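You operate a simulated robot arm through the tools that you are given. There is no shell and no other tool. Be economical: measure what you need, move in short steps, check, and stop when the job is done.

The job below is to be done with a simulated two-armed robot. You get a single attempt, and the scene is never put back.

Task
On the top of the packing table, fold the blue cloth in half.

Only the result counts: the job must be done as asked and must still hold three seconds after the hand-in. Knocking over, shifting, dropping, spilling or breaking anything else fails it. Flat cloth is picked up by pressing the open fingertips on it (5 to 10 N) and closing them slowly along it; thin cloth reads only 2 to 8 mm in the jaws.

Robot
Two 6-joint arms with two-finger parallel grippers on one trunk, on a base that drives. Base frame: it is fixed to the floor where the robot stands at the start and does not move with it; the origin is under the middle of the robot, x ahead of it, y to its left, z up; the surface under the hand at the start is at about z = 800. Readings come in mm, degrees, newtons and seconds.
The left shoulder is at the start at [-77, 177, 832], the right one opposite. With the tool pointing down near the work surface each hand reaches from about 100 to 720 mm from the robot's upright axis, wherever it stands, measured 20 degrees to its own side. Places, roughly: top of the packing table [600, 100, 800]. Payload 1.57 kg a hand.
The TCP of each hand is the grasp point between the finger pads, 30 mm short of the fingertips. In the tool frame z runs along the fingers and y along their closing line. The gripper opens to 80 mm. The fingers are 17 mm wide and 12 mm thick; the gripper's body (40 by 82 mm) begins 80 mm behind the TCP.
Orientation is that of the tool frame in the base frame, as [roll, pitch, yaw] about the fixed x, y, z axes, in that order (R = Rz(yaw) Ry(pitch) Rx(roll)). With the fingers straight down and closing along the base's y, the tool's x points along the base's -x, its y along +y and its z along -z.

Tools
- The arms move only by the tool move_arm. It takes "left_motion", "right_motion" or both (then of equal length, played together; a hand with none holds still); each is a list of rows, each a list of 7 numbers: the shift along the tool's x, y, z in units of 30 mm (1.0 is 30 mm), then the turn, a rotation vector about the tool's x, y, z in units of 8 degrees (1.0 is 8 degrees), then the finger opening in m, from 0 to 0.08. In form: [[tx, ty, tz, ax, ay, az, hand], ...]. A call has 1 to 10 rows; each row shifts and turns the commanded pose from where the row before left it, along the tool's axes as they then stand. A call with a number of a shift or a turn outside -1 to 1 is refused whole. A row lasts 0.2 s, in which the tool goes at most 50 mm and 8.6 degrees; a call with a longer step from one row to the next is refused whole, and so is a gripper value outside its range. A pose out of reach is approached as far as the arm can. The call stops where the force on the tool passes 40 N (or 10 N more than at its start, if that is more) or the arm is blocked; 0.2 s more then pass. Each finger travels about 72 mm/s and halts on what it meets, pressing with about 26 N; the grip force reading is that of the motor and also rises with nothing between the fingers. The clock runs only during rows and for 0.2 s after the last one: add rows that do not move to give the fingers time. It gives the time, the measured TCP pose, the force on the tool (base axes), the opening and the grip force at its end, in the units of the frame above (readings bear some noise), with the torque about the TCP (base axes, N m) and any sound that the robot's microphone picked up.
- Cameras (640 x 400 px; columns grow to the right, rows downward): "scene" is now at [25.1, -20.3, 1542.9]; the picture's right is [-0.28, -0.96, 0.00], its down [-0.81, 0.24, -0.54] and it looks along [0.52, -0.15, -0.84] (base axes); focal length 285 px, centre (320, 200). "left" rides on the left gripper at [72, 7, -122] in its tool frame; the picture's right is [-0.09, 1.00, 0.00], its down [-0.84, -0.08, -0.54] and it looks along [-0.54, -0.05, 0.84] (tool axes); focal length 238 px, centre (320, 200). "right" rides on the right gripper at [72, -7, -122] in its tool frame; the picture's right is [0.09, 1.00, 0.00], its down [-0.84, 0.08, -0.54] and it looks along [-0.54, 0.05, 0.84] (tool axes); focal length 238 px, centre (320, 200). There is no depth. A picture from a camera that has moved, and an enlarged one, comes with that camera's place and axes in the base frame and with its lens.
- camera(camera): a new picture of that camera. No time passes.
- lift_body(by): slides the trunk up (or, below 0, down) by that many mm; the arms and the scene camera ride with it, the base frame stays. It gives what a move gives, with no picture.
- drive_base(legs): drives the robot by 1 to 6 legs, each [ahead, left, turn to the left] in mm, mm and degrees, along the robot's own axes; the way and the turn of a leg run together, so that a leg with both is an arc; at most 1500 mm and 180 degrees a leg. The arms and the cameras ride along, it lands a little off, and it stops where it bumps. It gives what a move gives.
- pan_tilt(pan, tilt): turns the head with the scene camera to pan (to the left, within 143 degrees either way) and tilt (down, from -29 to 69), counted from straight ahead of the robot. It gives what a move gives.
- close_up(camera, box): a new picture of the part [left, top, right, bottom] of that camera's present view, enlarged. No time passes.
- sign_off(): hands the job in; it is judged then, once.

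Work in short steps. Places have to be worked out from the pictures, the camera data and where the tool is seen: move nearer, look again, correct. Check each grasp and each placing, and mend what went wrong. You have 120 turns and 88 pictures in all, those below and enlarged ones among them. Open the grippers and draw the arms clear of the work before you hand the job in, unless the task says otherwise; then end with one line.

The tools are called after "Emit:" as name(argument=value, ...) on one line, values as JSON. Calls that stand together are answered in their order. move_arm: Moves the arms, as the interface text tells. Its arguments: {"type":"object","properties":{"left_motion":{"type":"array"},"right_motion":{"type":"array"}},"required":[]} The other tools are called the same way: lift_body (by) slides the trunk up or down; drive_base (legs) drives the base; pan_tilt (pan, tilt) turns the head that bears the scene camera; camera (camera) takes a picture; close_up (camera, box) takes an enlarged picture of a part of a camera's view; sign_off () hands the job in.

At the start:

```text
t: 0.0
left_position: [507.1, 18.2, 965.6]
left_orientation: [-180.0, 0.0, -180.0]
left_contact_force: [-0.6, 0.0, -1.4]
left_wrist_torque: [-0.03, 0.02, 0.02]
left_finger_gap: 80.0
left_gripper_force: 0.1
right_position: [417.2, -420.6, 943.4]
right_orientation: [179.9, 0.0, 180.0]
right_contact_force: [0.6, 0.3, 0.4]
right_wrist_torque: [-0.03, -0.01, 0.03]
right_finger_gap: 80.1
right_gripper_force: 0.1
trunk travel left (down, up): [-275.0, 53.0]
robot x, y, heading: [-2.5, -0.0, -0.0]
head pan, tilt: [-16.3, 57.2]
```

scene: 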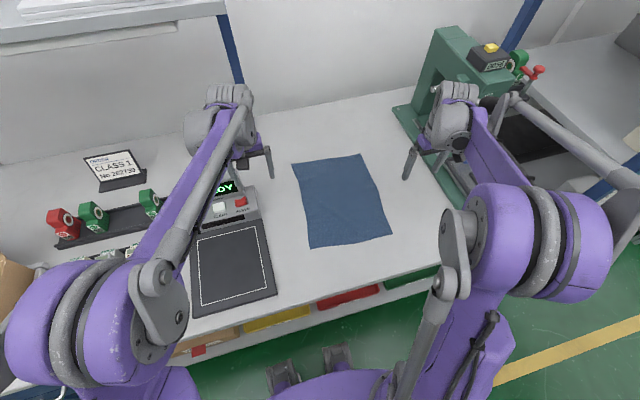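
right: 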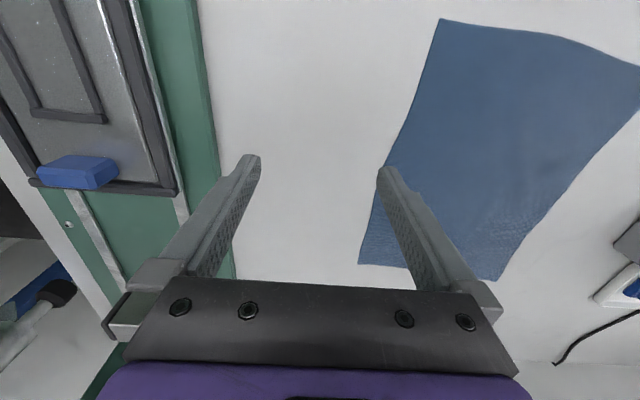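
left: 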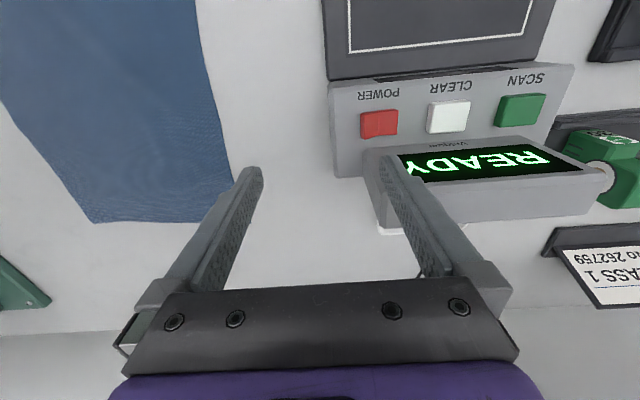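

The cloth's corners come out at about A(655,-104), B(628,-343), C(312,-315) and D(339,-84). I'll fold the near edge (D-C) onto the far edge (A-B) with both hands, starting with each hand above its near corner.

Emit:
move_arm(left_motion=[[0.85, -0.66, 0.4, 0, 0, 0, 0.05], [0.85, -0.66, 0.4, 0, 0, 0, 0.05], [0.85, -0.66, 0.4, 0, 0, 0, 0.05], [0.85, -0.66, 0.4, 0, 0, 0, 0.05], [0.85, -0.66, 0.4, 0, 0, 0, 0.05], [0.85, -0.66, 0.4, 0, 0, 0, 0.05]], right_motion=[[0.5, 0.72, 0.28, 0, 0, 0, 0.05], [0.5, 0.72, 0.28, 0, 0, 0, 0.05], [0.5, 0.72, 0.28, 0, 0, 0, 0.05], [0.5, 0.72, 0.28, 0, 0, 0, 0.05], [0.5, 0.72, 0.28, 0, 0, 0, 0.05], [0.5, 0.72, 0.28, 0, 0, 0, 0.05]])

Emit:
camera(camera="scene")

Emit:
camera(camera="left")

Emit:
camera(camera="right")

```text
t: 1.4
left_position: [350.7, -101.0, 893.7]
left_orientation: [180.0, 0.1, 180.0]
left_contact_force: [-0.4, 0.2, -0.4]
left_wrist_torque: [0.01, 0.01, 0.03]
left_finger_gap: 50.2
left_gripper_force: 0.0
right_position: [325.2, -292.1, 892.4]
right_orientation: [-180.0, -0.2, -179.9]
right_contact_force: [0.4, -0.1, -0.9]
right_wrist_torque: [0.02, 0.01, 0.03]
right_finger_gap: 50.2
right_gripper_force: 0.2
trunk travel left (down, up): [-275.0, 53.0]
robot x, y, heading: [0.4, -1.1, 0.2]
head pan, tilt: [-16.3, 57.2]
```

```text
84 pictures are left
camera scene: at [24.0, -20.3, 1542.9], right [-0.28, -0.96, 0.0], down [-0.81, 0.24, -0.54], along [0.52, -0.15, -0.84], focal length 285 px, centre (320, 200)
```

scene: 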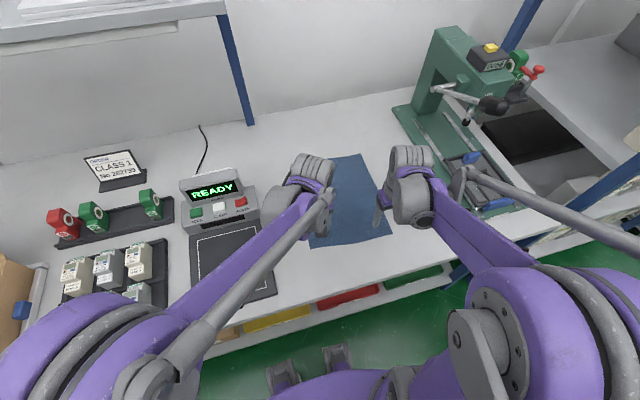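

```text
83 pictures are left
camera left: at [279.5, -95.0, 1015.7], right [0.09, 1.0, 0.0], down [0.84, -0.08, 0.54], along [0.54, -0.05, -0.84], focal length 238 px, centre (320, 200)
```

left: 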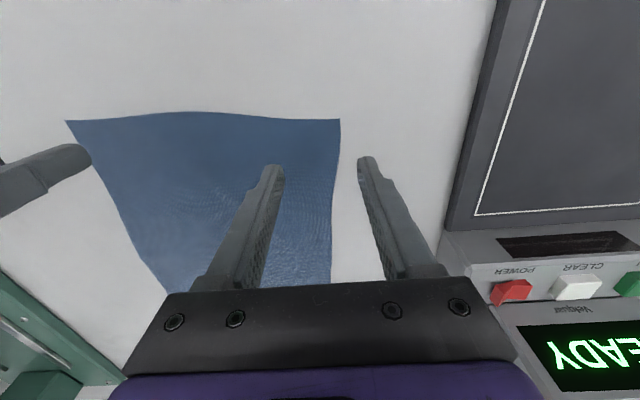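

```text
82 pictures are left
camera right: at [252.9, -298.9, 1014.5], right [-0.09, 1.0, 0.0], down [0.84, 0.08, 0.54], along [0.54, 0.05, -0.84], focal length 238 px, centre (320, 200)
```

right: 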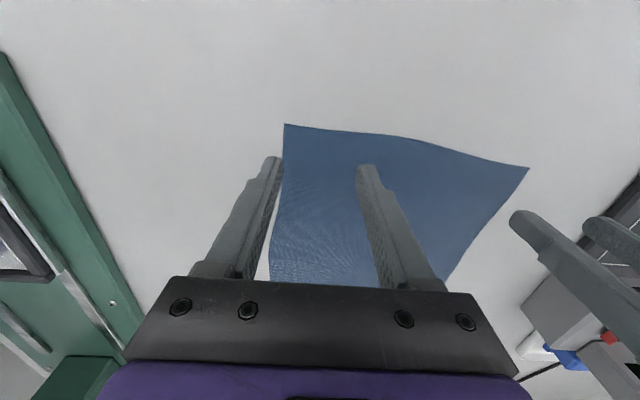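

The wrist cameras put the near corners at D≈(334,-83) and C≈(314,-325). I'll lower both hands to tips about 10 mm above the cloth, with the jaws at 30 mm, just inside the near corners.

Emit:
move_arm(left_motion=[[0.08, -0.18, 0.9, 0, 0, 0, 0.03], [0.08, -0.18, 0.85, 0, 0, 0, 0.03], [0, 0, 0, 0, 0, 0, 0.03]], right_motion=[[-0.06, -0.07, 0.88, 0, 0, 0, 0.03], [-0.06, -0.07, 0.83, 0, 0, 0, 0.03], [0, 0, 0, 0, 0, 0, 0.03]])

Emit:
camera(camera="left")

Emit:
camera(camera="right")

```text
t: 2.2
left_position: [348.2, -112.4, 840.8]
left_orientation: [180.0, 0.0, -180.0]
left_contact_force: [-0.1, 0.9, 0.2]
left_wrist_torque: [0.01, 0.0, 0.03]
left_finger_gap: 29.9
left_gripper_force: 0.0
right_position: [329.5, -295.4, 841.6]
right_orientation: [-180.0, 0.0, 180.0]
right_contact_force: [0.5, 0.3, -0.5]
right_wrist_torque: [0.01, 0.01, 0.0]
right_finger_gap: 30.1
right_gripper_force: 0.0
trunk travel left (down, up): [-275.0, 53.0]
robot x, y, heading: [1.0, -0.8, -0.1]
head pan, tilt: [-16.3, 57.2]
```

```text
81 pictures are left
camera left: at [275.2, -105.5, 963.5], right [0.09, 1.0, 0.0], down [0.84, -0.08, 0.54], along [0.54, -0.05, -0.84], focal length 238 px, centre (320, 200)
```

left: 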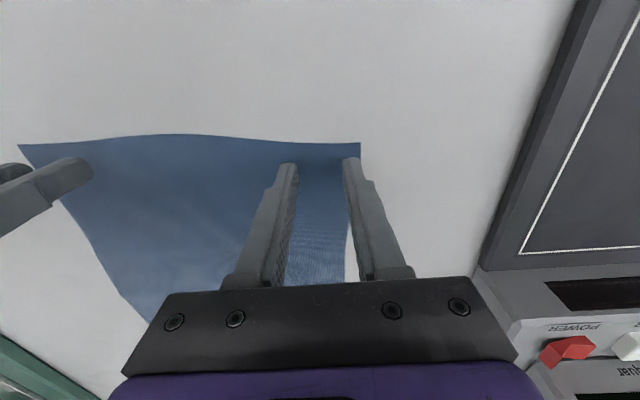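

```text
80 pictures are left
camera right: at [257.4, -303.4, 962.8], right [-0.09, 1.0, 0.0], down [0.84, 0.08, 0.54], along [0.54, 0.05, -0.84], focal length 238 px, centre (320, 200)
```

right: 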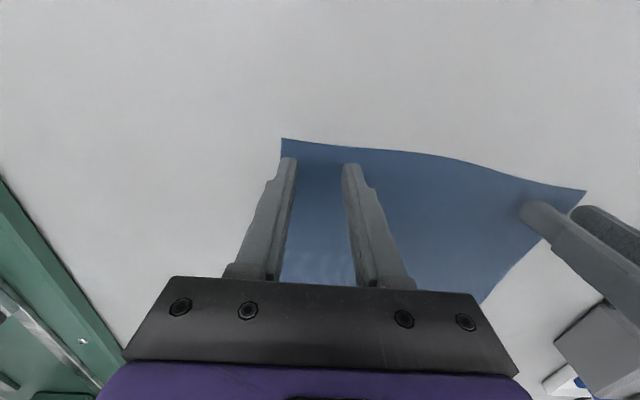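

The fingertips are over the cloth at both corners. I'll shift the left hand 4 mm inward and lower both in small steps until they touch.

Emit:
move_arm(left_motion=[[0, -0.12, 0.15, 0, 0, 0, 0.03], [0, 0, 0.12, 0, 0, 0, 0.03], [0, 0, 0.05, 0, 0, 0, 0.03], [0, 0, 0, 0, 0, 0, 0.03]], right_motion=[[0, 0, 0.15, 0, 0, 0, 0.03], [0, 0, 0.12, 0, 0, 0, 0.03], [0, 0, 0.05, 0, 0, 0, 0.03], [0, 0, 0, 0, 0, 0, 0.03]])

```text
t: 3.2
left_position: [347.9, -115.6, 831.1]
left_orientation: [180.0, 0.0, 180.0]
left_contact_force: [0.2, -0.1, 0.0]
left_wrist_torque: [-0.01, 0.02, 0.02]
left_finger_gap: 30.0
left_gripper_force: 0.0
right_position: [330.2, -295.1, 832.1]
right_orientation: [-179.9, 0.0, -180.0]
right_contact_force: [0.3, 0.2, 0.0]
right_wrist_torque: [0.01, 0.0, -0.02]
right_finger_gap: 30.1
right_gripper_force: 0.1
trunk travel left (down, up): [-275.0, 53.0]
robot x, y, heading: [-2.9, -5.0, 0.2]
head pan, tilt: [-16.3, 57.2]
```

No contact yet, so I'll go down about 2 mm more.

Emit:
move_arm(left_motion=[[0, 0, 0.04, 0, 0, 0, 0.03], [0, 0, 0.03, 0, 0, 0, 0.03], [0, 0, 0, 0, 0, 0, 0.03]], right_motion=[[0, 0, 0.05, 0, 0, 0, 0.03], [0, 0, 0.03, 0, 0, 0, 0.03], [0, 0, 0, 0, 0, 0, 0.03]])

```text
t: 4.0
left_position: [349.3, -114.1, 831.6]
left_orientation: [180.0, 0.1, -180.0]
left_contact_force: [2.0, -3.3, 34.7]
left_wrist_torque: [0.28, 0.02, 0.03]
left_finger_gap: 30.0
left_gripper_force: 0.0
right_position: [329.7, -295.2, 830.4]
right_orientation: [-180.0, 0.1, 180.0]
right_contact_force: [2.4, -0.1, 13.1]
right_wrist_torque: [-0.04, -0.03, 0.03]
right_finger_gap: 30.1
right_gripper_force: 0.2
trunk travel left (down, up): [-275.0, 53.0]
robot x, y, heading: [-5.1, 0.5, -0.1]
head pan, tilt: [-16.3, 57.2]
```

Contact reads 35 N left and 13 N right. I'll ease the left up about 1 mm and the right slightly.

Emit:
move_arm(left_motion=[[0, 0, -0.03, 0, 0, 0, 0.03], [0, 0, 0, 0, 0, 0, 0.03]], right_motion=[[0, 0, -0.005, 0, 0, 0, 0.03], [0, 0, 0, 0, 0, 0, 0.03]])

```text
t: 4.6
left_position: [347.5, -115.5, 830.3]
left_orientation: [-179.9, 0.1, 180.0]
left_contact_force: [2.4, -4.3, 26.5]
left_wrist_torque: [0.26, 0.04, -0.02]
left_finger_gap: 29.3
left_gripper_force: 0.1
right_position: [330.3, -295.9, 830.5]
right_orientation: [-179.9, 0.1, 180.0]
right_contact_force: [4.2, -2.7, 26.0]
right_wrist_torque: [-0.1, -0.05, -0.02]
right_finger_gap: 29.9
right_gripper_force: 0.0
trunk travel left (down, up): [-275.0, 53.0]
robot x, y, heading: [2.4, -0.6, 0.1]
head pan, tilt: [-16.3, 57.2]
```

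Both hands read about 26 N, so I'll raise each about 1.8 mm to get to 5–10 N.

Emit:
move_arm(left_motion=[[0, 0, -0.055, 0, 0, 0, 0.03], [0, 0, 0, 0, 0, 0, 0.03], [0, 0, 0, 0, 0, 0, 0.03]], right_motion=[[0, 0, -0.05, 0, 0, 0, 0.03], [0, 0, 0, 0, 0, 0, 0.03], [0, 0, 0, 0, 0, 0, 0.03]])

```text
t: 5.4
left_position: [349.0, -116.4, 831.0]
left_orientation: [-180.0, -0.1, -180.0]
left_contact_force: [0.1, -0.3, 1.5]
left_wrist_torque: [0.0, -0.03, 0.02]
left_finger_gap: 29.9
left_gripper_force: 0.0
right_position: [329.1, -294.6, 831.7]
right_orientation: [-180.0, 0.1, -179.9]
right_contact_force: [0.0, -0.3, 4.2]
right_wrist_torque: [-0.04, 0.06, -0.01]
right_finger_gap: 30.1
right_gripper_force: 0.1
trunk travel left (down, up): [-275.0, 53.0]
robot x, y, heading: [-0.5, -0.8, 0.3]
head pan, tilt: [-16.3, 57.2]
```

The readings are now 1.5 N left and 4 N right, so I'll add a fraction of a millimetre.

Emit:
move_arm(left_motion=[[0, 0, 0.017, 0, 0, 0, 0.03], [0, 0, 0, 0, 0, 0, 0.03], [0, 0, 0, 0, 0, 0, 0.03]], right_motion=[[0, 0, 0.008, 0, 0, 0, 0.03], [0, 0, 0, 0, 0, 0, 0.03], [0, 0, 0, 0, 0, 0, 0.03]])

```text
t: 6.2
left_position: [349.8, -115.5, 832.3]
left_orientation: [180.0, 0.0, -180.0]
left_contact_force: [-1.2, 0.4, 1.0]
left_wrist_torque: [0.03, -0.01, -0.02]
left_finger_gap: 29.8
left_gripper_force: 0.1
right_position: [329.8, -295.9, 830.6]
right_orientation: [-180.0, 0.1, -180.0]
right_contact_force: [-0.8, -0.4, 2.6]
right_wrist_torque: [0.01, 0.04, -0.03]
right_finger_gap: 29.8
right_gripper_force: 0.0
trunk travel left (down, up): [-275.0, 53.0]
robot x, y, heading: [-2.5, -2.2, -0.1]
head pan, tilt: [-16.3, 57.2]
```

Emit:
move_arm(left_motion=[[0, 0, 0.025, 0, 0, 0, 0.03], [0, 0, 0, 0, 0, 0, 0.03], [0, 0, 0, 0, 0, 0, 0.03]], right_motion=[[0, 0, 0.018, 0, 0, 0, 0.03], [0, 0, 0, 0, 0, 0, 0.03], [0, 0, 0, 0, 0, 0, 0.03]])

```text
t: 7.0
left_position: [348.9, -114.9, 831.5]
left_orientation: [179.9, 0.1, -179.9]
left_contact_force: [0.7, -2.1, 16.2]
left_wrist_torque: [0.17, 0.04, 0.01]
left_finger_gap: 29.7
left_gripper_force: 0.1
right_position: [329.6, -296.1, 831.3]
right_orientation: [180.0, 0.0, 179.9]
right_contact_force: [0.3, -0.5, 1.5]
right_wrist_torque: [-0.02, 0.01, -0.01]
right_finger_gap: 29.8
right_gripper_force: 0.0
trunk travel left (down, up): [-275.0, 53.0]
robot x, y, heading: [-1.4, 5.5, -0.3]
head pan, tilt: [-16.3, 57.2]
```

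The left is at 16 N, a bit high, and the right is at 1.5 N. I'll correct both and then read the force.

Emit:
move_arm(left_motion=[[0, 0, -0.01, 0, 0, 0, 0.03], [0, 0, 0, 0, 0, 0, 0.03], [0, 0, 0, 0, 0, 0, 0.03]], right_motion=[[0, 0, 0.017, 0, 0, 0, 0.03], [0, 0, 0, 0, 0, 0, 0.03], [0, 0, 0, 0, 0, 0, 0.03]])

```text
t: 7.8
left_position: [348.5, -115.4, 830.8]
left_orientation: [179.9, 0.1, 179.9]
left_contact_force: [-0.5, -0.9, 2.3]
left_wrist_torque: [0.02, 0.0, 0.01]
left_finger_gap: 29.8
left_gripper_force: 0.1
right_position: [329.2, -296.3, 830.5]
right_orientation: [-179.8, 0.2, -180.0]
right_contact_force: [1.1, -1.2, 21.3]
right_wrist_torque: [-0.02, 0.08, -0.01]
right_finger_gap: 30.0
right_gripper_force: 0.0
trunk travel left (down, up): [-275.0, 53.0]
robot x, y, heading: [-3.2, -0.1, -0.0]
head pan, tilt: [-16.3, 57.2]
```

The force is very sensitive to height. I'll nudge both toward about 8 N and close slowly.

Emit:
move_arm(left_motion=[[0, 0, 0.006, 0, 0, 0, 0.03], [0, 0, 0, 0, 0, 0, 0.026], [0, 0, 0, 0, 0, 0, 0.022], [0, 0, 0, 0, 0, 0, 0.018], [0, 0, 0, 0, 0, 0, 0.014], [0, 0, 0, 0, 0, 0, 0.01], [0, 0, 0, 0, 0, 0, 0.006], [0, 0, 0, 0, 0, 0, 0.002], [0, 0, 0, 0, 0, 0, 0], [0, 0, 0, 0, 0, 0, 0]], right_motion=[[0, 0, -0.01, 0, 0, 0, 0.03], [0, 0, 0, 0, 0, 0, 0.026], [0, 0, 0, 0, 0, 0, 0.022], [0, 0, 0, 0, 0, 0, 0.018], [0, 0, 0, 0, 0, 0, 0.014], [0, 0, 0, 0, 0, 0, 0.01], [0, 0, 0, 0, 0, 0, 0.006], [0, 0, 0, 0, 0, 0, 0.002], [0, 0, 0, 0, 0, 0, 0], [0, 0, 0, 0, 0, 0, 0]])

Emit:
camera(camera="left")

Emit:
camera(camera="right")

```text
t: 10.0
left_position: [348.5, -115.5, 831.9]
left_orientation: [-180.0, 0.2, -180.0]
left_contact_force: [-0.1, 0.3, 1.2]
left_wrist_torque: [0.0, 0.0, -0.05]
left_finger_gap: 0.0
left_gripper_force: 21.3
right_position: [330.0, -295.5, 830.8]
right_orientation: [-179.9, 0.0, 180.0]
right_contact_force: [-0.7, -0.7, 17.7]
right_wrist_torque: [-0.08, 0.05, -0.02]
right_finger_gap: 6.1
right_gripper_force: 26.2
trunk travel left (down, up): [-275.0, 53.0]
robot x, y, heading: [-1.9, 1.0, -0.1]
head pan, tilt: [-16.3, 57.2]
```

```text
79 pictures are left
camera left: at [276.2, -108.2, 953.5], right [0.09, 1.0, 0.0], down [0.84, -0.08, 0.54], along [0.54, -0.05, -0.84], focal length 238 px, centre (320, 200)
```

left: 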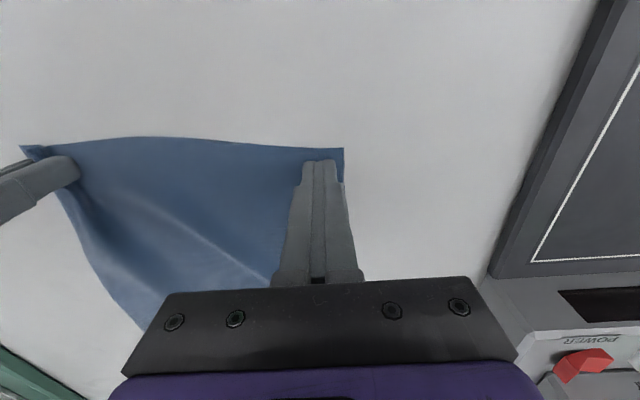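

```text
78 pictures are left
camera right: at [257.0, -303.1, 952.4], right [-0.09, 1.0, 0.0], down [0.84, 0.08, 0.54], along [0.54, 0.05, -0.84], focal length 238 px, centre (320, 200)
```

right: 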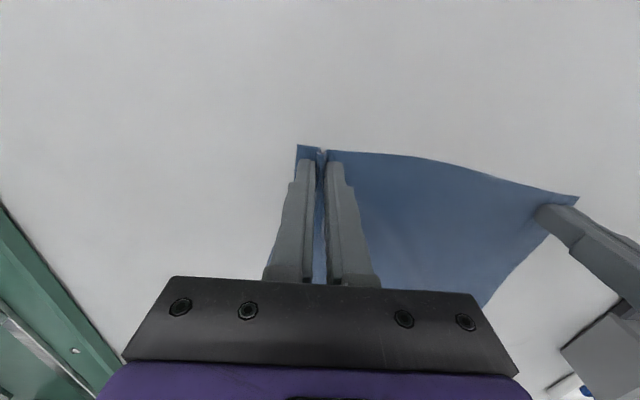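

The right hand holds a pinch (6 mm). The left closed empty and the cloth slid about 14 mm, leaving corner D near (335,-98). I'll lift the left, reopen, shift it and press again.

Emit:
move_arm(left_motion=[[0, 0, -0.3, 0, 0, 0, 0.0], [0, -0.2, 0, 0, 0, 0, 0.03], [0, -0.2, 0, 0, 0, 0, 0.03], [0, 0, 0.25, 0, 0, 0, 0.03], [0, 0, 0.05, 0, 0, 0, 0.03], [0, 0, 0, 0, 0, 0, 0.03], [0, 0, 0, 0, 0, 0, 0.03]])

Emit:
camera(camera="left")

```text
t: 11.6
left_position: [349.6, -127.7, 831.4]
left_orientation: [179.9, 0.1, -179.9]
left_contact_force: [1.1, -0.8, 8.2]
left_wrist_torque: [0.15, 0.02, -0.01]
left_finger_gap: 29.9
left_gripper_force: 0.0
right_position: [329.8, -295.6, 831.9]
right_orientation: [-179.9, 0.2, -179.9]
right_contact_force: [-0.9, 0.0, 15.6]
right_wrist_torque: [-0.03, 0.03, 0.02]
right_finger_gap: 5.9
right_gripper_force: 25.9
trunk travel left (down, up): [-275.0, 53.0]
robot x, y, heading: [-3.3, 0.6, 0.1]
head pan, tilt: [-16.3, 57.2]
```

```text
77 pictures are left
camera left: at [276.4, -120.2, 953.3], right [0.09, 1.0, 0.0], down [0.84, -0.08, 0.54], along [0.54, -0.05, -0.84], focal length 238 px, centre (320, 200)
```

left: 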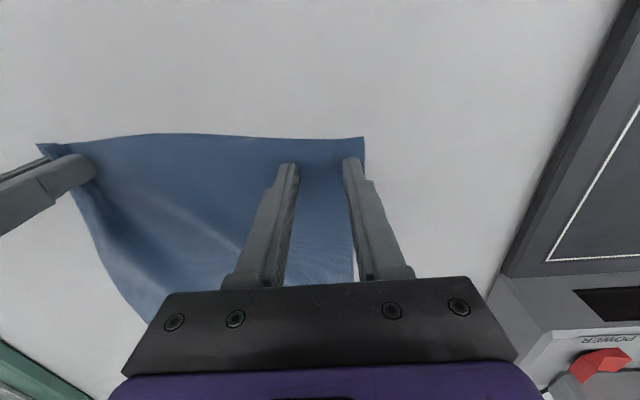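

The pads are on the cloth again at 8 N, but the torque shows the outer finger carrying most of it. I'll press about 0.4 mm more and close slowly.

Emit:
move_arm(left_motion=[[0, 0, 0.017, 0, 0, 0, 0.03], [0, 0, 0, 0, 0, 0, 0.027], [0, 0, 0, 0, 0, 0, 0.023], [0, 0, 0, 0, 0, 0, 0.019], [0, 0, 0, 0, 0, 0, 0.015], [0, 0, 0, 0, 0, 0, 0.011], [0, 0, 0, 0, 0, 0, 0.007], [0, 0, 0, 0, 0, 0, 0.003], [0, 0, 0, 0, 0, 0, 0], [0, 0, 0, 0, 0, 0, 0]])

Emit:
camera(camera="left")

```text
t: 13.8
left_position: [348.0, -128.4, 830.9]
left_orientation: [-179.8, 0.1, -180.0]
left_contact_force: [0.3, -12.0, 30.5]
left_wrist_torque: [-0.32, 0.08, 0.1]
left_finger_gap: 2.0
left_gripper_force: 23.7
right_position: [329.0, -295.0, 831.3]
right_orientation: [180.0, 0.0, -180.0]
right_contact_force: [0.8, 11.4, 3.6]
right_wrist_torque: [0.34, -0.01, 0.02]
right_finger_gap: 6.2
right_gripper_force: 25.9
trunk travel left (down, up): [-275.0, 53.0]
robot x, y, heading: [-1.3, -3.4, 0.0]
head pan, tilt: [-16.3, 57.2]
```

```text
76 pictures are left
camera left: at [275.6, -120.7, 953.2], right [0.09, 1.0, 0.0], down [0.84, -0.08, 0.54], along [0.54, -0.05, -0.84], focal length 238 px, centre (320, 200)
```

left: 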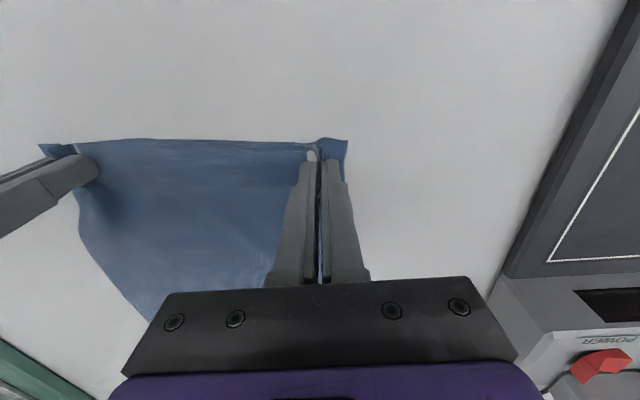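

Both hands grip now (left 2.0 mm, right 6.2 mm) and the edge is taut between them. I'll bring the hands 4 mm closer, lift about 20 mm and check.

Emit:
move_arm(left_motion=[[0, -0.07, -0.1, 0, 0, 0, 0], [0, 0, -0.2, 0, 0, 0, 0], [0, 0, -0.2, 0, 0, 0, 0], [0, 0, -0.2, 0, 0, 0, 0]], right_motion=[[0, 0.07, -0.1, 0, 0, 0, 0], [0, 0, -0.2, 0, 0, 0, 0], [0, 0, -0.2, 0, 0, 0, 0], [0, 0, -0.2, 0, 0, 0, 0]])

Emit:
camera(camera="left")

Emit:
camera(camera="right")

Emit:
camera(camera="scene")

```text
t: 14.8
left_position: [348.9, -128.7, 851.1]
left_orientation: [180.0, -0.1, -180.0]
left_contact_force: [-0.9, -5.3, 0.5]
left_wrist_torque: [-0.16, 0.02, 0.04]
left_finger_gap: 1.8
left_gripper_force: 23.7
right_position: [330.2, -292.9, 852.2]
right_orientation: [-180.0, 0.0, 180.0]
right_contact_force: [0.5, 5.2, 0.1]
right_wrist_torque: [0.11, 0.0, 0.02]
right_finger_gap: 6.2
right_gripper_force: 25.9
trunk travel left (down, up): [-275.0, 53.0]
robot x, y, heading: [0.1, -0.2, -0.1]
head pan, tilt: [-16.3, 57.2]
```

```text
75 pictures are left
camera left: at [276.7, -122.9, 973.9], right [0.09, 1.0, 0.0], down [0.84, -0.08, 0.54], along [0.54, -0.05, -0.84], focal length 238 px, centre (320, 200)
```

left: 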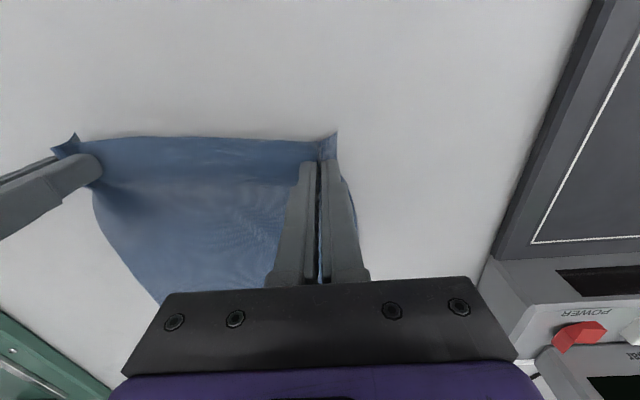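

```text
74 pictures are left
camera right: at [257.3, -301.2, 973.2], right [-0.09, 1.0, 0.0], down [0.84, 0.08, 0.54], along [0.54, 0.05, -0.84], focal length 238 px, centre (320, 200)
```

right: 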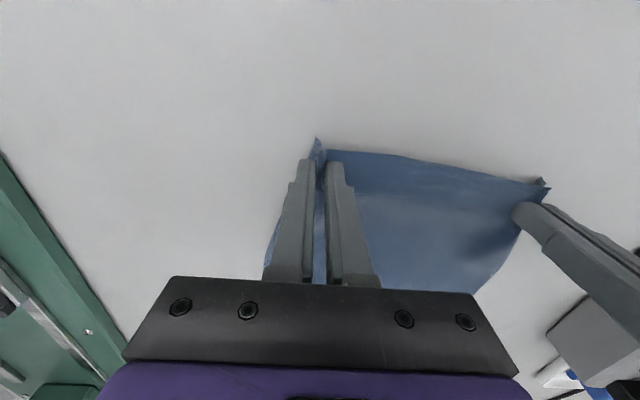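

```text
73 pictures are left
camera scene: at [24.8, -20.1, 1542.9], right [-0.28, -0.96, 0.0], down [-0.81, 0.24, -0.54], along [0.52, -0.15, -0.84], focal length 285 px, centre (320, 200)
```

scene: 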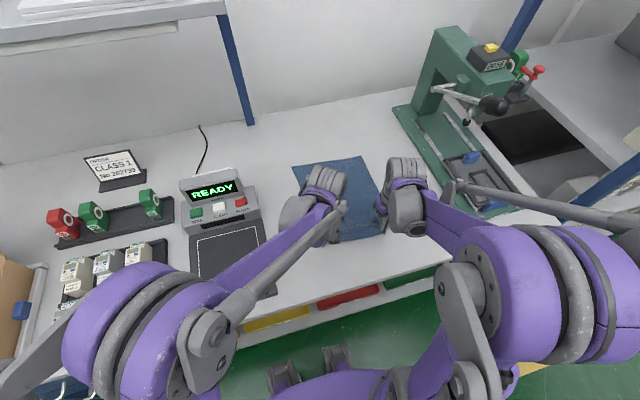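

Both hands hold the cloth and the far corners (A≈(650,-100), B≈(629,-339)) haven't moved. I'll start a matched arc up and over to mid-fold.

Emit:
move_arm(left_motion=[[-0.4, -0.02, -0.833, 0, 0, 0, 0], [-0.4, -0.02, -0.8, 0, 0, 0, 0], [-0.667, -0.02, -0.6, 0, 0, 0, 0], [-0.667, -0.02, -0.567, 0, 0, 0, 0], [-0.667, -0.02, -0.3, 0, 0, 0, 0], [-0.667, -0.02, -0.2, 0, 0, 0, 0], [-0.667, -0.02, -0.1, 0, 0, 0, 0], [-0.667, -0.02, -0.067, 0, 0, 0, 0]], right_motion=[[-0.4, -0.02, -0.833, 0, 0, 0, 0], [-0.4, -0.02, -0.8, 0, 0, 0, 0], [-0.667, -0.02, -0.6, 0, 0, 0, 0], [-0.667, -0.02, -0.567, 0, 0, 0, 0], [-0.667, -0.02, -0.3, 0, 0, 0, 0], [-0.667, -0.02, -0.2, 0, 0, 0, 0], [-0.667, -0.02, -0.1, 0, 0, 0, 0], [-0.667, -0.02, -0.067, 0, 0, 0, 0]])

Emit:
camera(camera="scene")

Emit:
camera(camera="left")

```text
t: 16.6
left_position: [494.1, -135.0, 954.6]
left_orientation: [-180.0, 0.1, 179.9]
left_contact_force: [-0.1, -5.0, -0.4]
left_wrist_torque: [-0.17, 0.02, 0.04]
left_finger_gap: 2.0
left_gripper_force: 23.5
right_position: [474.7, -298.9, 955.6]
right_orientation: [-180.0, 0.0, -180.0]
right_contact_force: [0.8, 5.1, 0.1]
right_wrist_torque: [0.16, 0.02, 0.02]
right_finger_gap: 6.1
right_gripper_force: 26.0
trunk travel left (down, up): [-275.0, 53.0]
robot x, y, heading: [-3.2, -0.2, -0.1]
head pan, tilt: [-16.3, 57.2]
```

```text
72 pictures are left
camera scene: at [26.5, -20.6, 1542.9], right [-0.28, -0.96, 0.0], down [-0.81, 0.24, -0.54], along [0.52, -0.15, -0.84], focal length 285 px, centre (320, 200)
```

scene: 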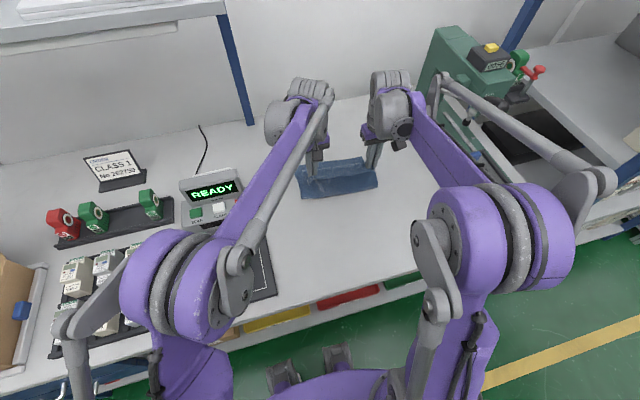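

```text
71 pictures are left
camera left: at [422.0, -128.0, 1077.2], right [0.09, 1.0, 0.0], down [0.84, -0.08, 0.54], along [0.54, -0.05, -0.84], focal length 238 px, centre (320, 200)
```

left: 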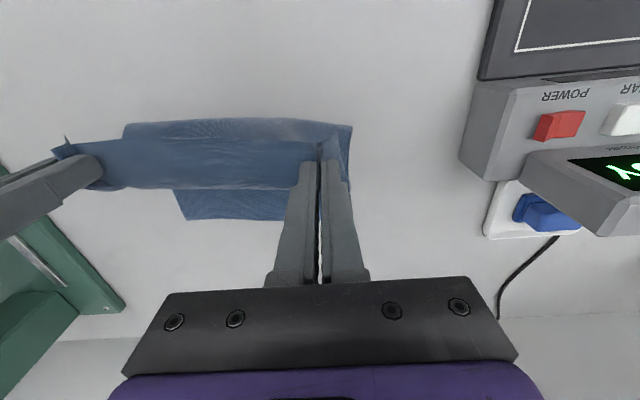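

Mid-fold looks clean, though the far edge may have slipped back about 8–10 mm (B≈(616,-337)). I'll continue the arc down to about 20 mm above the far edge and look before placing.

Emit:
move_arm(left_motion=[[-0.667, -0.02, 0.067, 0, 0, 0, 0], [-0.667, -0.02, 0.133, 0, 0, 0, 0], [-0.667, -0.02, 0.267, 0, 0, 0, 0], [-0.667, -0.02, 0.467, 0, 0, 0, 0], [-0.6, -0.02, 0.6, 0, 0, 0, 0], [-0.533, -0.02, 0.733, 0, 0, 0, 0], [-0.333, 0, 0.667, 0, 0, 0, 0], [-0.2, 0, 0.5, 0, 0, 0, 0]], right_motion=[[-0.667, -0.02, 0.067, 0, 0, 0, 0], [-0.667, -0.02, 0.133, 0, 0, 0, 0], [-0.667, -0.02, 0.267, 0, 0, 0, 0], [-0.667, -0.02, 0.467, 0, 0, 0, 0], [-0.6, -0.02, 0.6, 0, 0, 0, 0], [-0.533, -0.02, 0.733, 0, 0, 0, 0], [-0.333, -0.02, 0.667, 0, 0, 0, 0], [-0.2, -0.02, 0.5, 0, 0, 0, 0]])

Emit:
camera(camera="scene")

Emit:
camera(camera="left")

Emit:
camera(camera="right")

```text
t: 18.4
left_position: [624.6, -137.8, 851.6]
left_orientation: [180.0, 0.0, -180.0]
left_contact_force: [0.1, -8.1, 1.1]
left_wrist_torque: [-0.2, 0.01, 0.07]
left_finger_gap: 1.8
left_gripper_force: 23.9
right_position: [603.8, -303.8, 852.2]
right_orientation: [180.0, 0.0, -179.9]
right_contact_force: [0.1, 7.2, 0.2]
right_wrist_torque: [0.19, -0.01, 0.07]
right_finger_gap: 6.4
right_gripper_force: 25.4
trunk travel left (down, up): [-275.0, 53.0]
robot x, y, heading: [-1.7, -2.6, -0.0]
head pan, tilt: [-16.3, 57.2]
```

```text
70 pictures are left
camera scene: at [25.8, -20.5, 1542.9], right [-0.28, -0.96, 0.0], down [-0.81, 0.24, -0.54], along [0.52, -0.15, -0.84], focal length 285 px, centre (320, 200)
```

scene: 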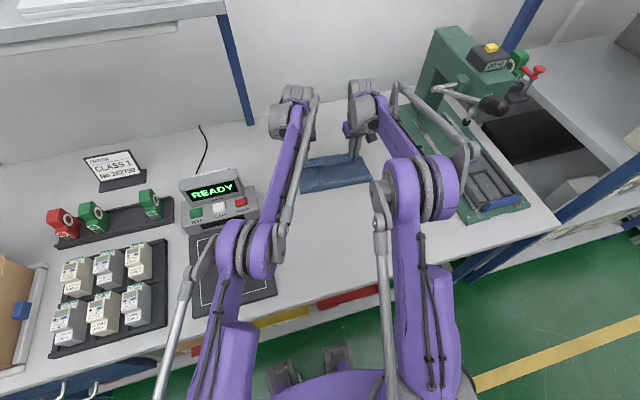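

```text
69 pictures are left
camera left: at [551.7, -131.4, 974.0], right [0.09, 1.0, 0.0], down [0.84, -0.08, 0.54], along [0.54, -0.05, -0.84], focal length 238 px, centre (320, 200)
```

left: 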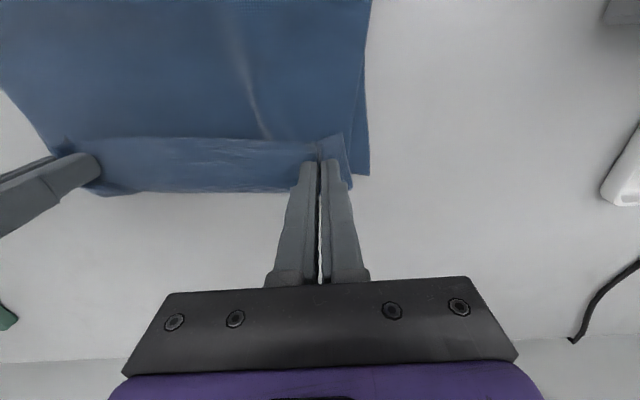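

```text
68 pictures are left
camera right: at [531.9, -311.4, 973.1], right [-0.09, 1.0, 0.0], down [0.84, 0.08, 0.54], along [0.54, 0.05, -0.84], focal length 238 px, centre (320, 200)
```

right: 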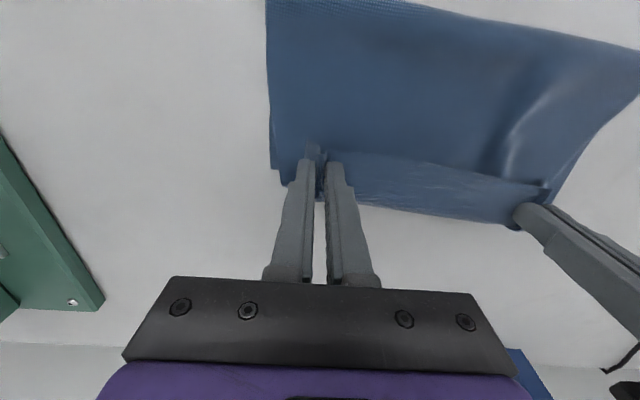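

The flap is over, but its edge is curled back toward the robot because the pinch points that way; A≈(644,-99) and B≈(618,-340). I'll lower, relax the tension and open to see how the hem falls.

Emit:
move_arm(left_motion=[[-0.1, -0.07, 0.2, 0, 0, 0, 0], [-0.1, 0, 0.2, 0, 0, 0, 0], [0, 0, 0, 0, 0, 0, 0], [0, 0, 0, 0, 0, 0, 0.006], [0, 0, 0, 0, 0, 0, 0.012], [0, 0, 0, 0, 0, 0, 0.02], [0, 0, 0, 0, 0, 0, 0.03], [0, 0, 0, 0, 0, 0, 0.03]], right_motion=[[-0.1, 0.07, 0.2, 0, 0, 0, 0], [-0.1, 0, 0.2, 0, 0, 0, 0], [0, 0, 0, 0, 0, 0, 0], [0, 0, 0, 0, 0, 0, 0.008], [0, 0, 0, 0, 0, 0, 0.014], [0, 0, 0, 0, 0, 0, 0.02], [0, 0, 0, 0, 0, 0, 0.03], [0, 0, 0, 0, 0, 0, 0.03]])

Emit:
camera(camera="left")

Emit:
camera(camera="right")

```text
t: 20.2
left_position: [629.6, -139.7, 840.3]
left_orientation: [-180.0, 0.0, -180.0]
left_contact_force: [1.1, 0.9, -0.7]
left_wrist_torque: [0.0, 0.0, -0.02]
left_finger_gap: 30.0
left_gripper_force: 0.0
right_position: [611.6, -302.8, 841.1]
right_orientation: [180.0, 0.0, 180.0]
right_contact_force: [-0.3, -0.5, 0.7]
right_wrist_torque: [0.04, 0.0, 0.0]
right_finger_gap: 29.8
right_gripper_force: 0.1
trunk travel left (down, up): [-275.0, 53.0]
robot x, y, heading: [-4.3, 1.2, 0.2]
head pan, tilt: [-16.3, 57.2]
```

```text
67 pictures are left
camera left: at [557.2, -133.3, 962.4], right [0.09, 1.0, 0.0], down [0.84, -0.08, 0.54], along [0.54, -0.05, -0.84], focal length 238 px, centre (320, 200)
```

left: 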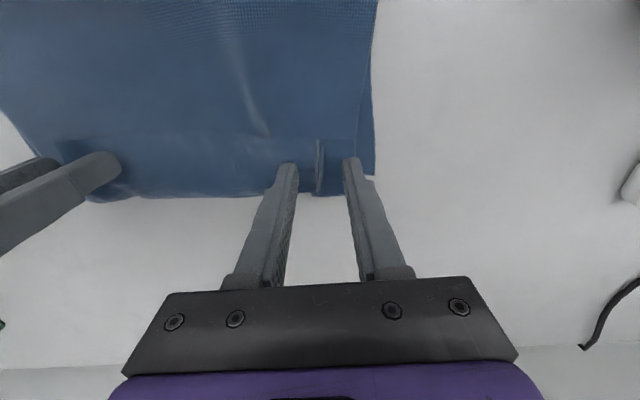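

```text
66 pictures are left
camera right: at [537.4, -309.5, 962.0], right [-0.09, 1.0, 0.0], down [0.84, 0.08, 0.54], along [0.54, 0.05, -0.84], focal length 238 px, centre (320, 200)
```

right: 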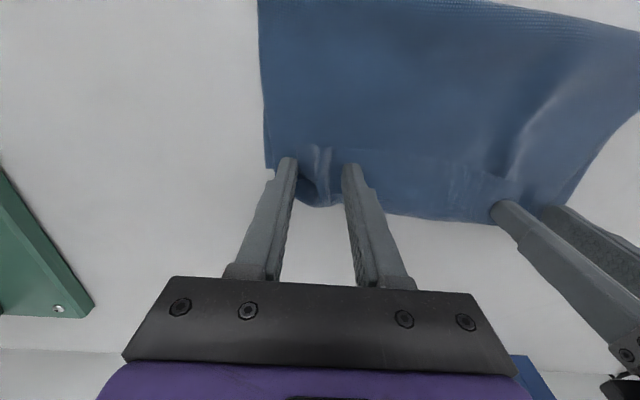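

The cloth is released. I'll raise both hands straight up and back toward the robot to look at the hem.

Emit:
move_arm(left_motion=[[0, 0, -0.5, 0, 0, 0, 0.03], [0, 0, -1, 0, 0, 0, 0.03], [0, 0.3, -1, 0, 0, 0, 0.03], [0.3, 0.6, -1, 0, 0, 0, 0.03], [0.3, 0.8, -1, 0, 0, 0, 0.03]], right_motion=[[0, 0, -0.5, 0, 0, 0, 0.03], [0, 0, -1, 0, 0, 0, 0.03], [0, -0.3, -1, 0, 0, 0, 0.03], [0.3, -0.6, -1, 0, 0, 0, 0.03], [0.3, -0.8, -1, 0, 0, 0, 0.03]])

Emit:
close_up(camera="scene", box=[260, 120, 420, 220])

Emit:
camera(camera="left")

Emit:
camera(camera="right")

```text
t: 21.4
left_position: [603.3, -85.5, 974.4]
left_orientation: [179.9, 0.1, -180.0]
left_contact_force: [-0.4, 0.4, 0.4]
left_wrist_torque: [-0.01, -0.01, -0.01]
left_finger_gap: 30.1
left_gripper_force: 0.0
left hand out of reach, approached as far as the arm can: row 2
right_position: [590.4, -352.8, 977.4]
right_orientation: [-180.0, 0.0, 180.0]
right_contact_force: [0.3, -0.8, -0.2]
right_wrist_torque: [0.02, 0.01, -0.01]
right_finger_gap: 29.9
right_gripper_force: 0.1
trunk travel left (down, up): [-275.0, 53.0]
robot x, y, heading: [-1.2, -1.9, -0.4]
head pan, tilt: [-16.3, 57.2]
```

```text
4.00 times, centred on (340, 170) of scene
camera zoom: at [23.9, -20.0, 1542.9], right [-0.28, -0.96, 0.0], down [-0.81, 0.24, -0.54], along [0.52, -0.15, -0.84], focal length 1140 px, centre (240, 320)
```

zoom: 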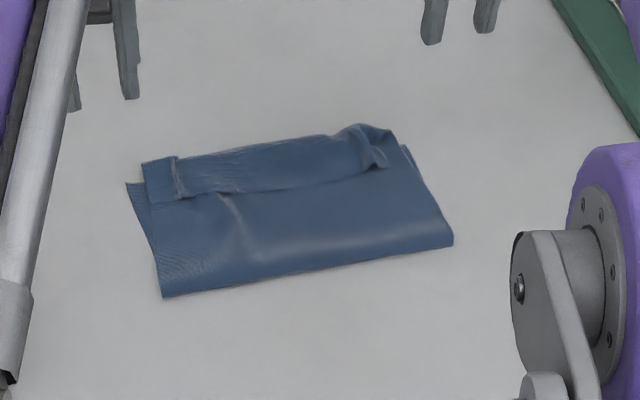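

```text
64 pictures are left
camera left: at [530.2, -79.0, 1095.9], right [0.09, 1.0, 0.0], down [0.84, -0.08, 0.54], along [0.54, -0.05, -0.84], focal length 238 px, centre (320, 200)
```

left: 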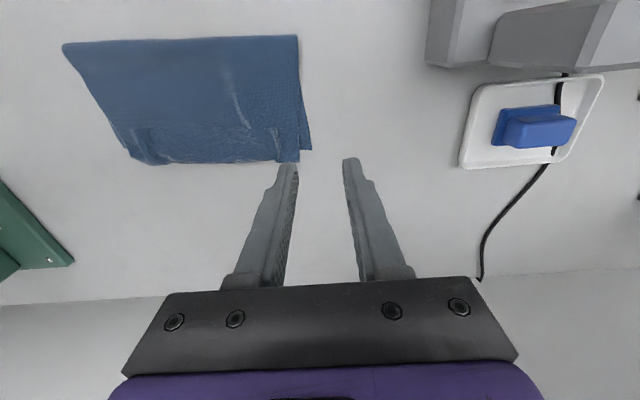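

```text
63 pictures are left
camera right: at [518.5, -360.0, 1098.1], right [-0.09, 1.0, 0.0], down [0.84, 0.08, 0.54], along [0.54, 0.05, -0.84], focal length 238 px, centre (320, 200)
```

right: 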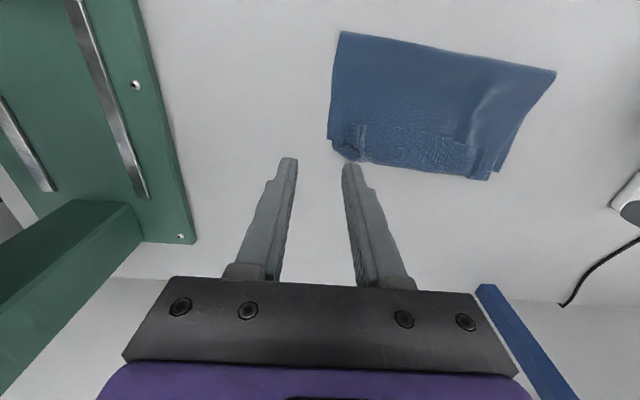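

The hem folded back on itself and the fold line was pulled to about x=510, short of half. I need to undo this and refold with a smaller pinch overlap, so I'll zoom on the hem to re-grip its edge.

Emit:
close_up(camera="left", box=[40, 20, 340, 200])

Emit:
close_up(camera="right", box=[300, 20, 580, 195])

```text
2.13 times, centred on (190, 110) of left
camera zoom: at [530.2, -79.0, 1095.9], right [0.09, 1.0, 0.0], down [0.84, -0.08, 0.54], along [0.54, -0.05, -0.84], focal length 508 px, centre (597, 392)
```

zoom: 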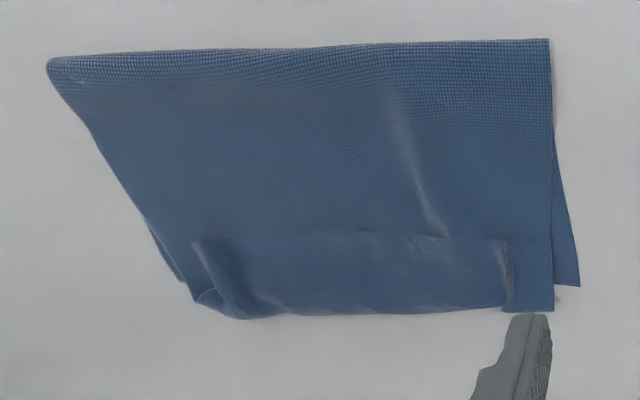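

```text
2.29 times, centred on (440, 108) of right
camera zoom: at [518.5, -360.0, 1098.1], right [-0.09, 1.0, 0.0], down [0.84, 0.08, 0.54], along [0.54, 0.05, -0.84], focal length 545 px, centre (46, 411)
```

zoom: 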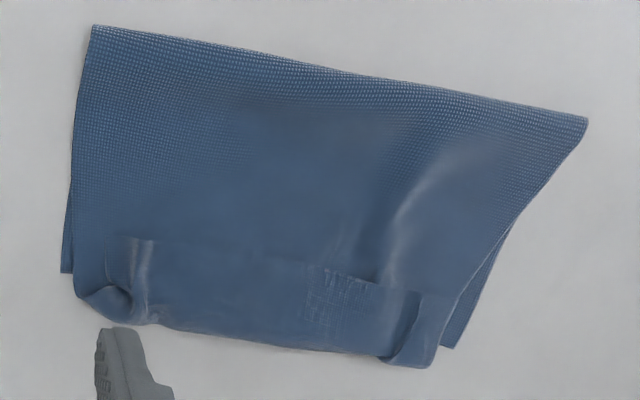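

The flap edge sits on top at about (610,-114)–(594,-318), with the two pinched ridges still standing near y=-138 and y=-302. I'll come down over those ridges at the very edge (about 8 mm overlap) and check before pressing.

Emit:
move_arm(left_motion=[[-0.04, -0.35, 0.83, 0, 0, 0, 0.03], [-0.04, -0.35, 0.83, 0, 0, 0, 0.03], [-0.04, -0.35, 0.83, 0, 0, 0, 0.03], [-0.04, -0.35, 0.83, 0, 0, 0, 0.03], [-0.04, -0.35, 0.83, 0, 0, 0, 0.03], [0, 0, 0, 0, 0, 0, 0.03]], right_motion=[[-0.027, 0.34, 0.85, 0, 0, 0, 0.03], [-0.027, 0.34, 0.85, 0, 0, 0, 0.03], [-0.027, 0.34, 0.85, 0, 0, 0, 0.03], [-0.027, 0.34, 0.85, 0, 0, 0, 0.03], [-0.027, 0.34, 0.85, 0, 0, 0, 0.03], [0, 0, 0, 0, 0, 0, 0.03]])

Emit:
close_up(camera="left", box=[220, 60, 420, 200])

Emit:
close_up(camera="right", box=[220, 60, 420, 200])

```text
t: 22.8
left_position: [609.8, -138.5, 848.7]
left_orientation: [180.0, 0.0, 180.0]
left_contact_force: [-0.1, 0.2, -0.8]
left_wrist_torque: [0.01, -0.02, 0.0]
left_finger_gap: 30.1
left_gripper_force: 0.1
right_position: [594.3, -301.2, 847.5]
right_orientation: [180.0, -0.1, -179.9]
right_contact_force: [-0.7, 0.5, -0.1]
right_wrist_torque: [-0.01, 0.02, 0.0]
right_finger_gap: 30.1
right_gripper_force: 0.1
trunk travel left (down, up): [-275.0, 53.0]
robot x, y, heading: [-0.4, -0.7, -0.0]
head pan, tilt: [-16.3, 57.2]
```

```text
2.86 times, centred on (320, 130) of left
camera zoom: at [537.7, -132.0, 970.7], right [0.09, 1.0, 0.0], down [0.84, -0.08, 0.54], along [0.54, -0.05, -0.84], focal length 681 px, centre (320, 400)
```

zoom: 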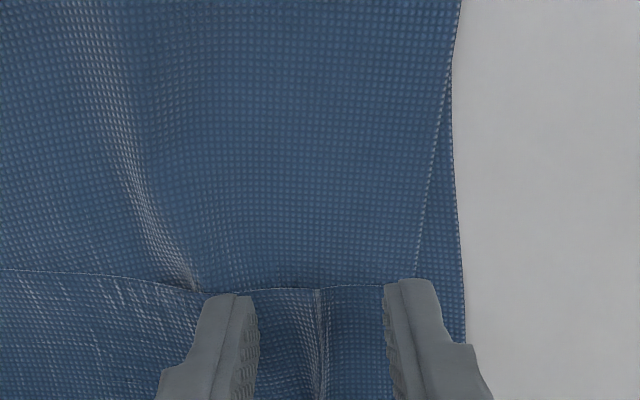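

```text
2.86 times, centred on (320, 130) of right
camera zoom: at [522.3, -309.0, 969.2], right [-0.09, 1.0, 0.0], down [0.84, 0.08, 0.54], along [0.54, 0.05, -0.84], focal length 681 px, centre (320, 400)
```

zoom: 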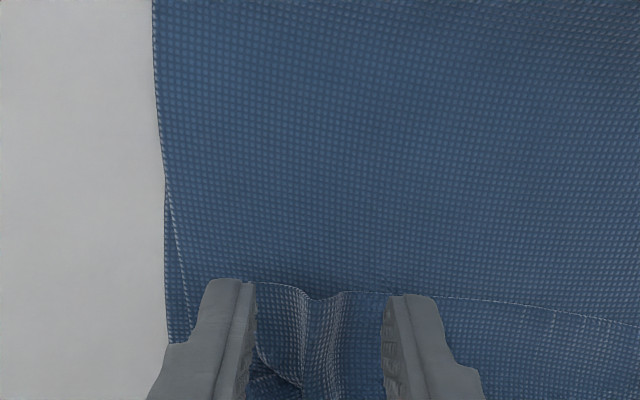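

The ridges are centred between the fingers and the overlap is about 8–9 mm. I'll descend to light contact.

Emit:
move_arm(left_motion=[[0, 0, 0.25, 0, 0, 0, 0.03], [0, 0, 0.2, 0, 0, 0, 0.03], [0, 0, 0, 0, 0, 0, 0.03]], right_motion=[[0, 0, 0.25, 0, 0, 0, 0.03], [0, 0, 0.16, 0, 0, 0, 0.03], [0, 0, 0, 0, 0, 0, 0.03]])

```text
t: 23.6
left_position: [610.7, -138.8, 835.1]
left_orientation: [-180.0, 0.0, -180.0]
left_contact_force: [0.7, 0.3, 0.0]
left_wrist_torque: [0.02, 0.0, 0.0]
left_finger_gap: 30.0
left_gripper_force: 0.0
right_position: [596.0, -301.5, 835.8]
right_orientation: [180.0, 0.0, 179.9]
right_contact_force: [-0.1, 0.6, 0.3]
right_wrist_torque: [-0.02, -0.02, -0.02]
right_finger_gap: 30.0
right_gripper_force: 0.1
trunk travel left (down, up): [-275.0, 53.0]
robot x, y, heading: [1.9, 2.1, 0.2]
head pan, tilt: [-16.3, 57.2]
```

No contact yet. I'll go 2 mm lower and close slowly around the ridges.

Emit:
move_arm(left_motion=[[0, 0, 0.07, 0, 0, 0, 0.03], [0, 0, 0, 0, 0, 0, 0.026], [0, 0, 0, 0, 0, 0, 0.022], [0, 0, 0, 0, 0, 0, 0.018], [0, 0, 0, 0, 0, 0, 0.014], [0, 0, 0, 0, 0, 0, 0.01], [0, 0, 0, 0, 0, 0, 0.006], [0, 0, 0, 0, 0, 0, 0.002], [0, 0, 0, 0, 0, 0, 0], [0, 0, 0, 0, 0, 0, 0]], right_motion=[[0, 0, 0.07, 0, 0, 0, 0.03], [0, 0, 0, 0, 0, 0, 0.026], [0, 0, 0, 0, 0, 0, 0.022], [0, 0, 0, 0, 0, 0, 0.018], [0, 0, 0, 0, 0, 0, 0.014], [0, 0, 0, 0, 0, 0, 0.01], [0, 0, 0, 0, 0, 0, 0.006], [0, 0, 0, 0, 0, 0, 0.002], [0, 0, 0, 0, 0, 0, 0], [0, 0, 0, 0, 0, 0, 0]])

Emit:
close_up(camera="left", box=[220, 60, 420, 200])

Emit:
close_up(camera="right", box=[220, 60, 420, 200])

```text
t: 25.8
left_position: [609.8, -139.1, 833.7]
left_orientation: [-180.0, -0.1, 180.0]
left_contact_force: [0.1, -5.9, -0.2]
left_wrist_torque: [-0.17, 0.02, 0.04]
left_finger_gap: 1.8
left_gripper_force: 23.6
right_position: [595.4, -301.6, 832.7]
right_orientation: [-180.0, 0.0, -180.0]
right_contact_force: [0.5, 4.9, -0.2]
right_wrist_torque: [0.19, -0.01, 0.07]
right_finger_gap: 2.2
right_gripper_force: 24.0
trunk travel left (down, up): [-275.0, 53.0]
robot x, y, heading: [-2.8, -1.2, -0.1]
head pan, tilt: [-16.3, 57.2]
```

```text
2.86 times, centred on (320, 130) of left
camera zoom: at [537.9, -132.3, 955.7], right [0.09, 1.0, 0.0], down [0.84, -0.08, 0.54], along [0.54, -0.05, -0.84], focal length 681 px, centre (320, 400)
```

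zoom: 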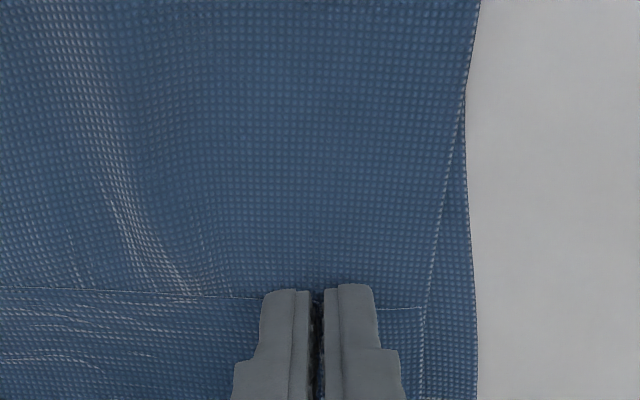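

```text
2.86 times, centred on (320, 130) of right
camera zoom: at [523.2, -308.8, 955.1], right [-0.09, 1.0, 0.0], down [0.84, 0.08, 0.54], along [0.54, 0.05, -0.84], focal length 681 px, centre (320, 400)
```

zoom: 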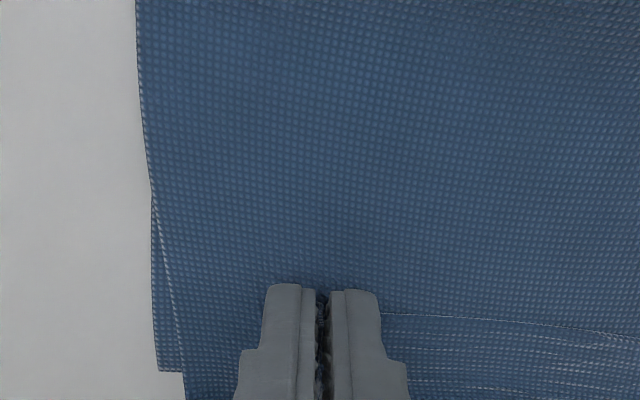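

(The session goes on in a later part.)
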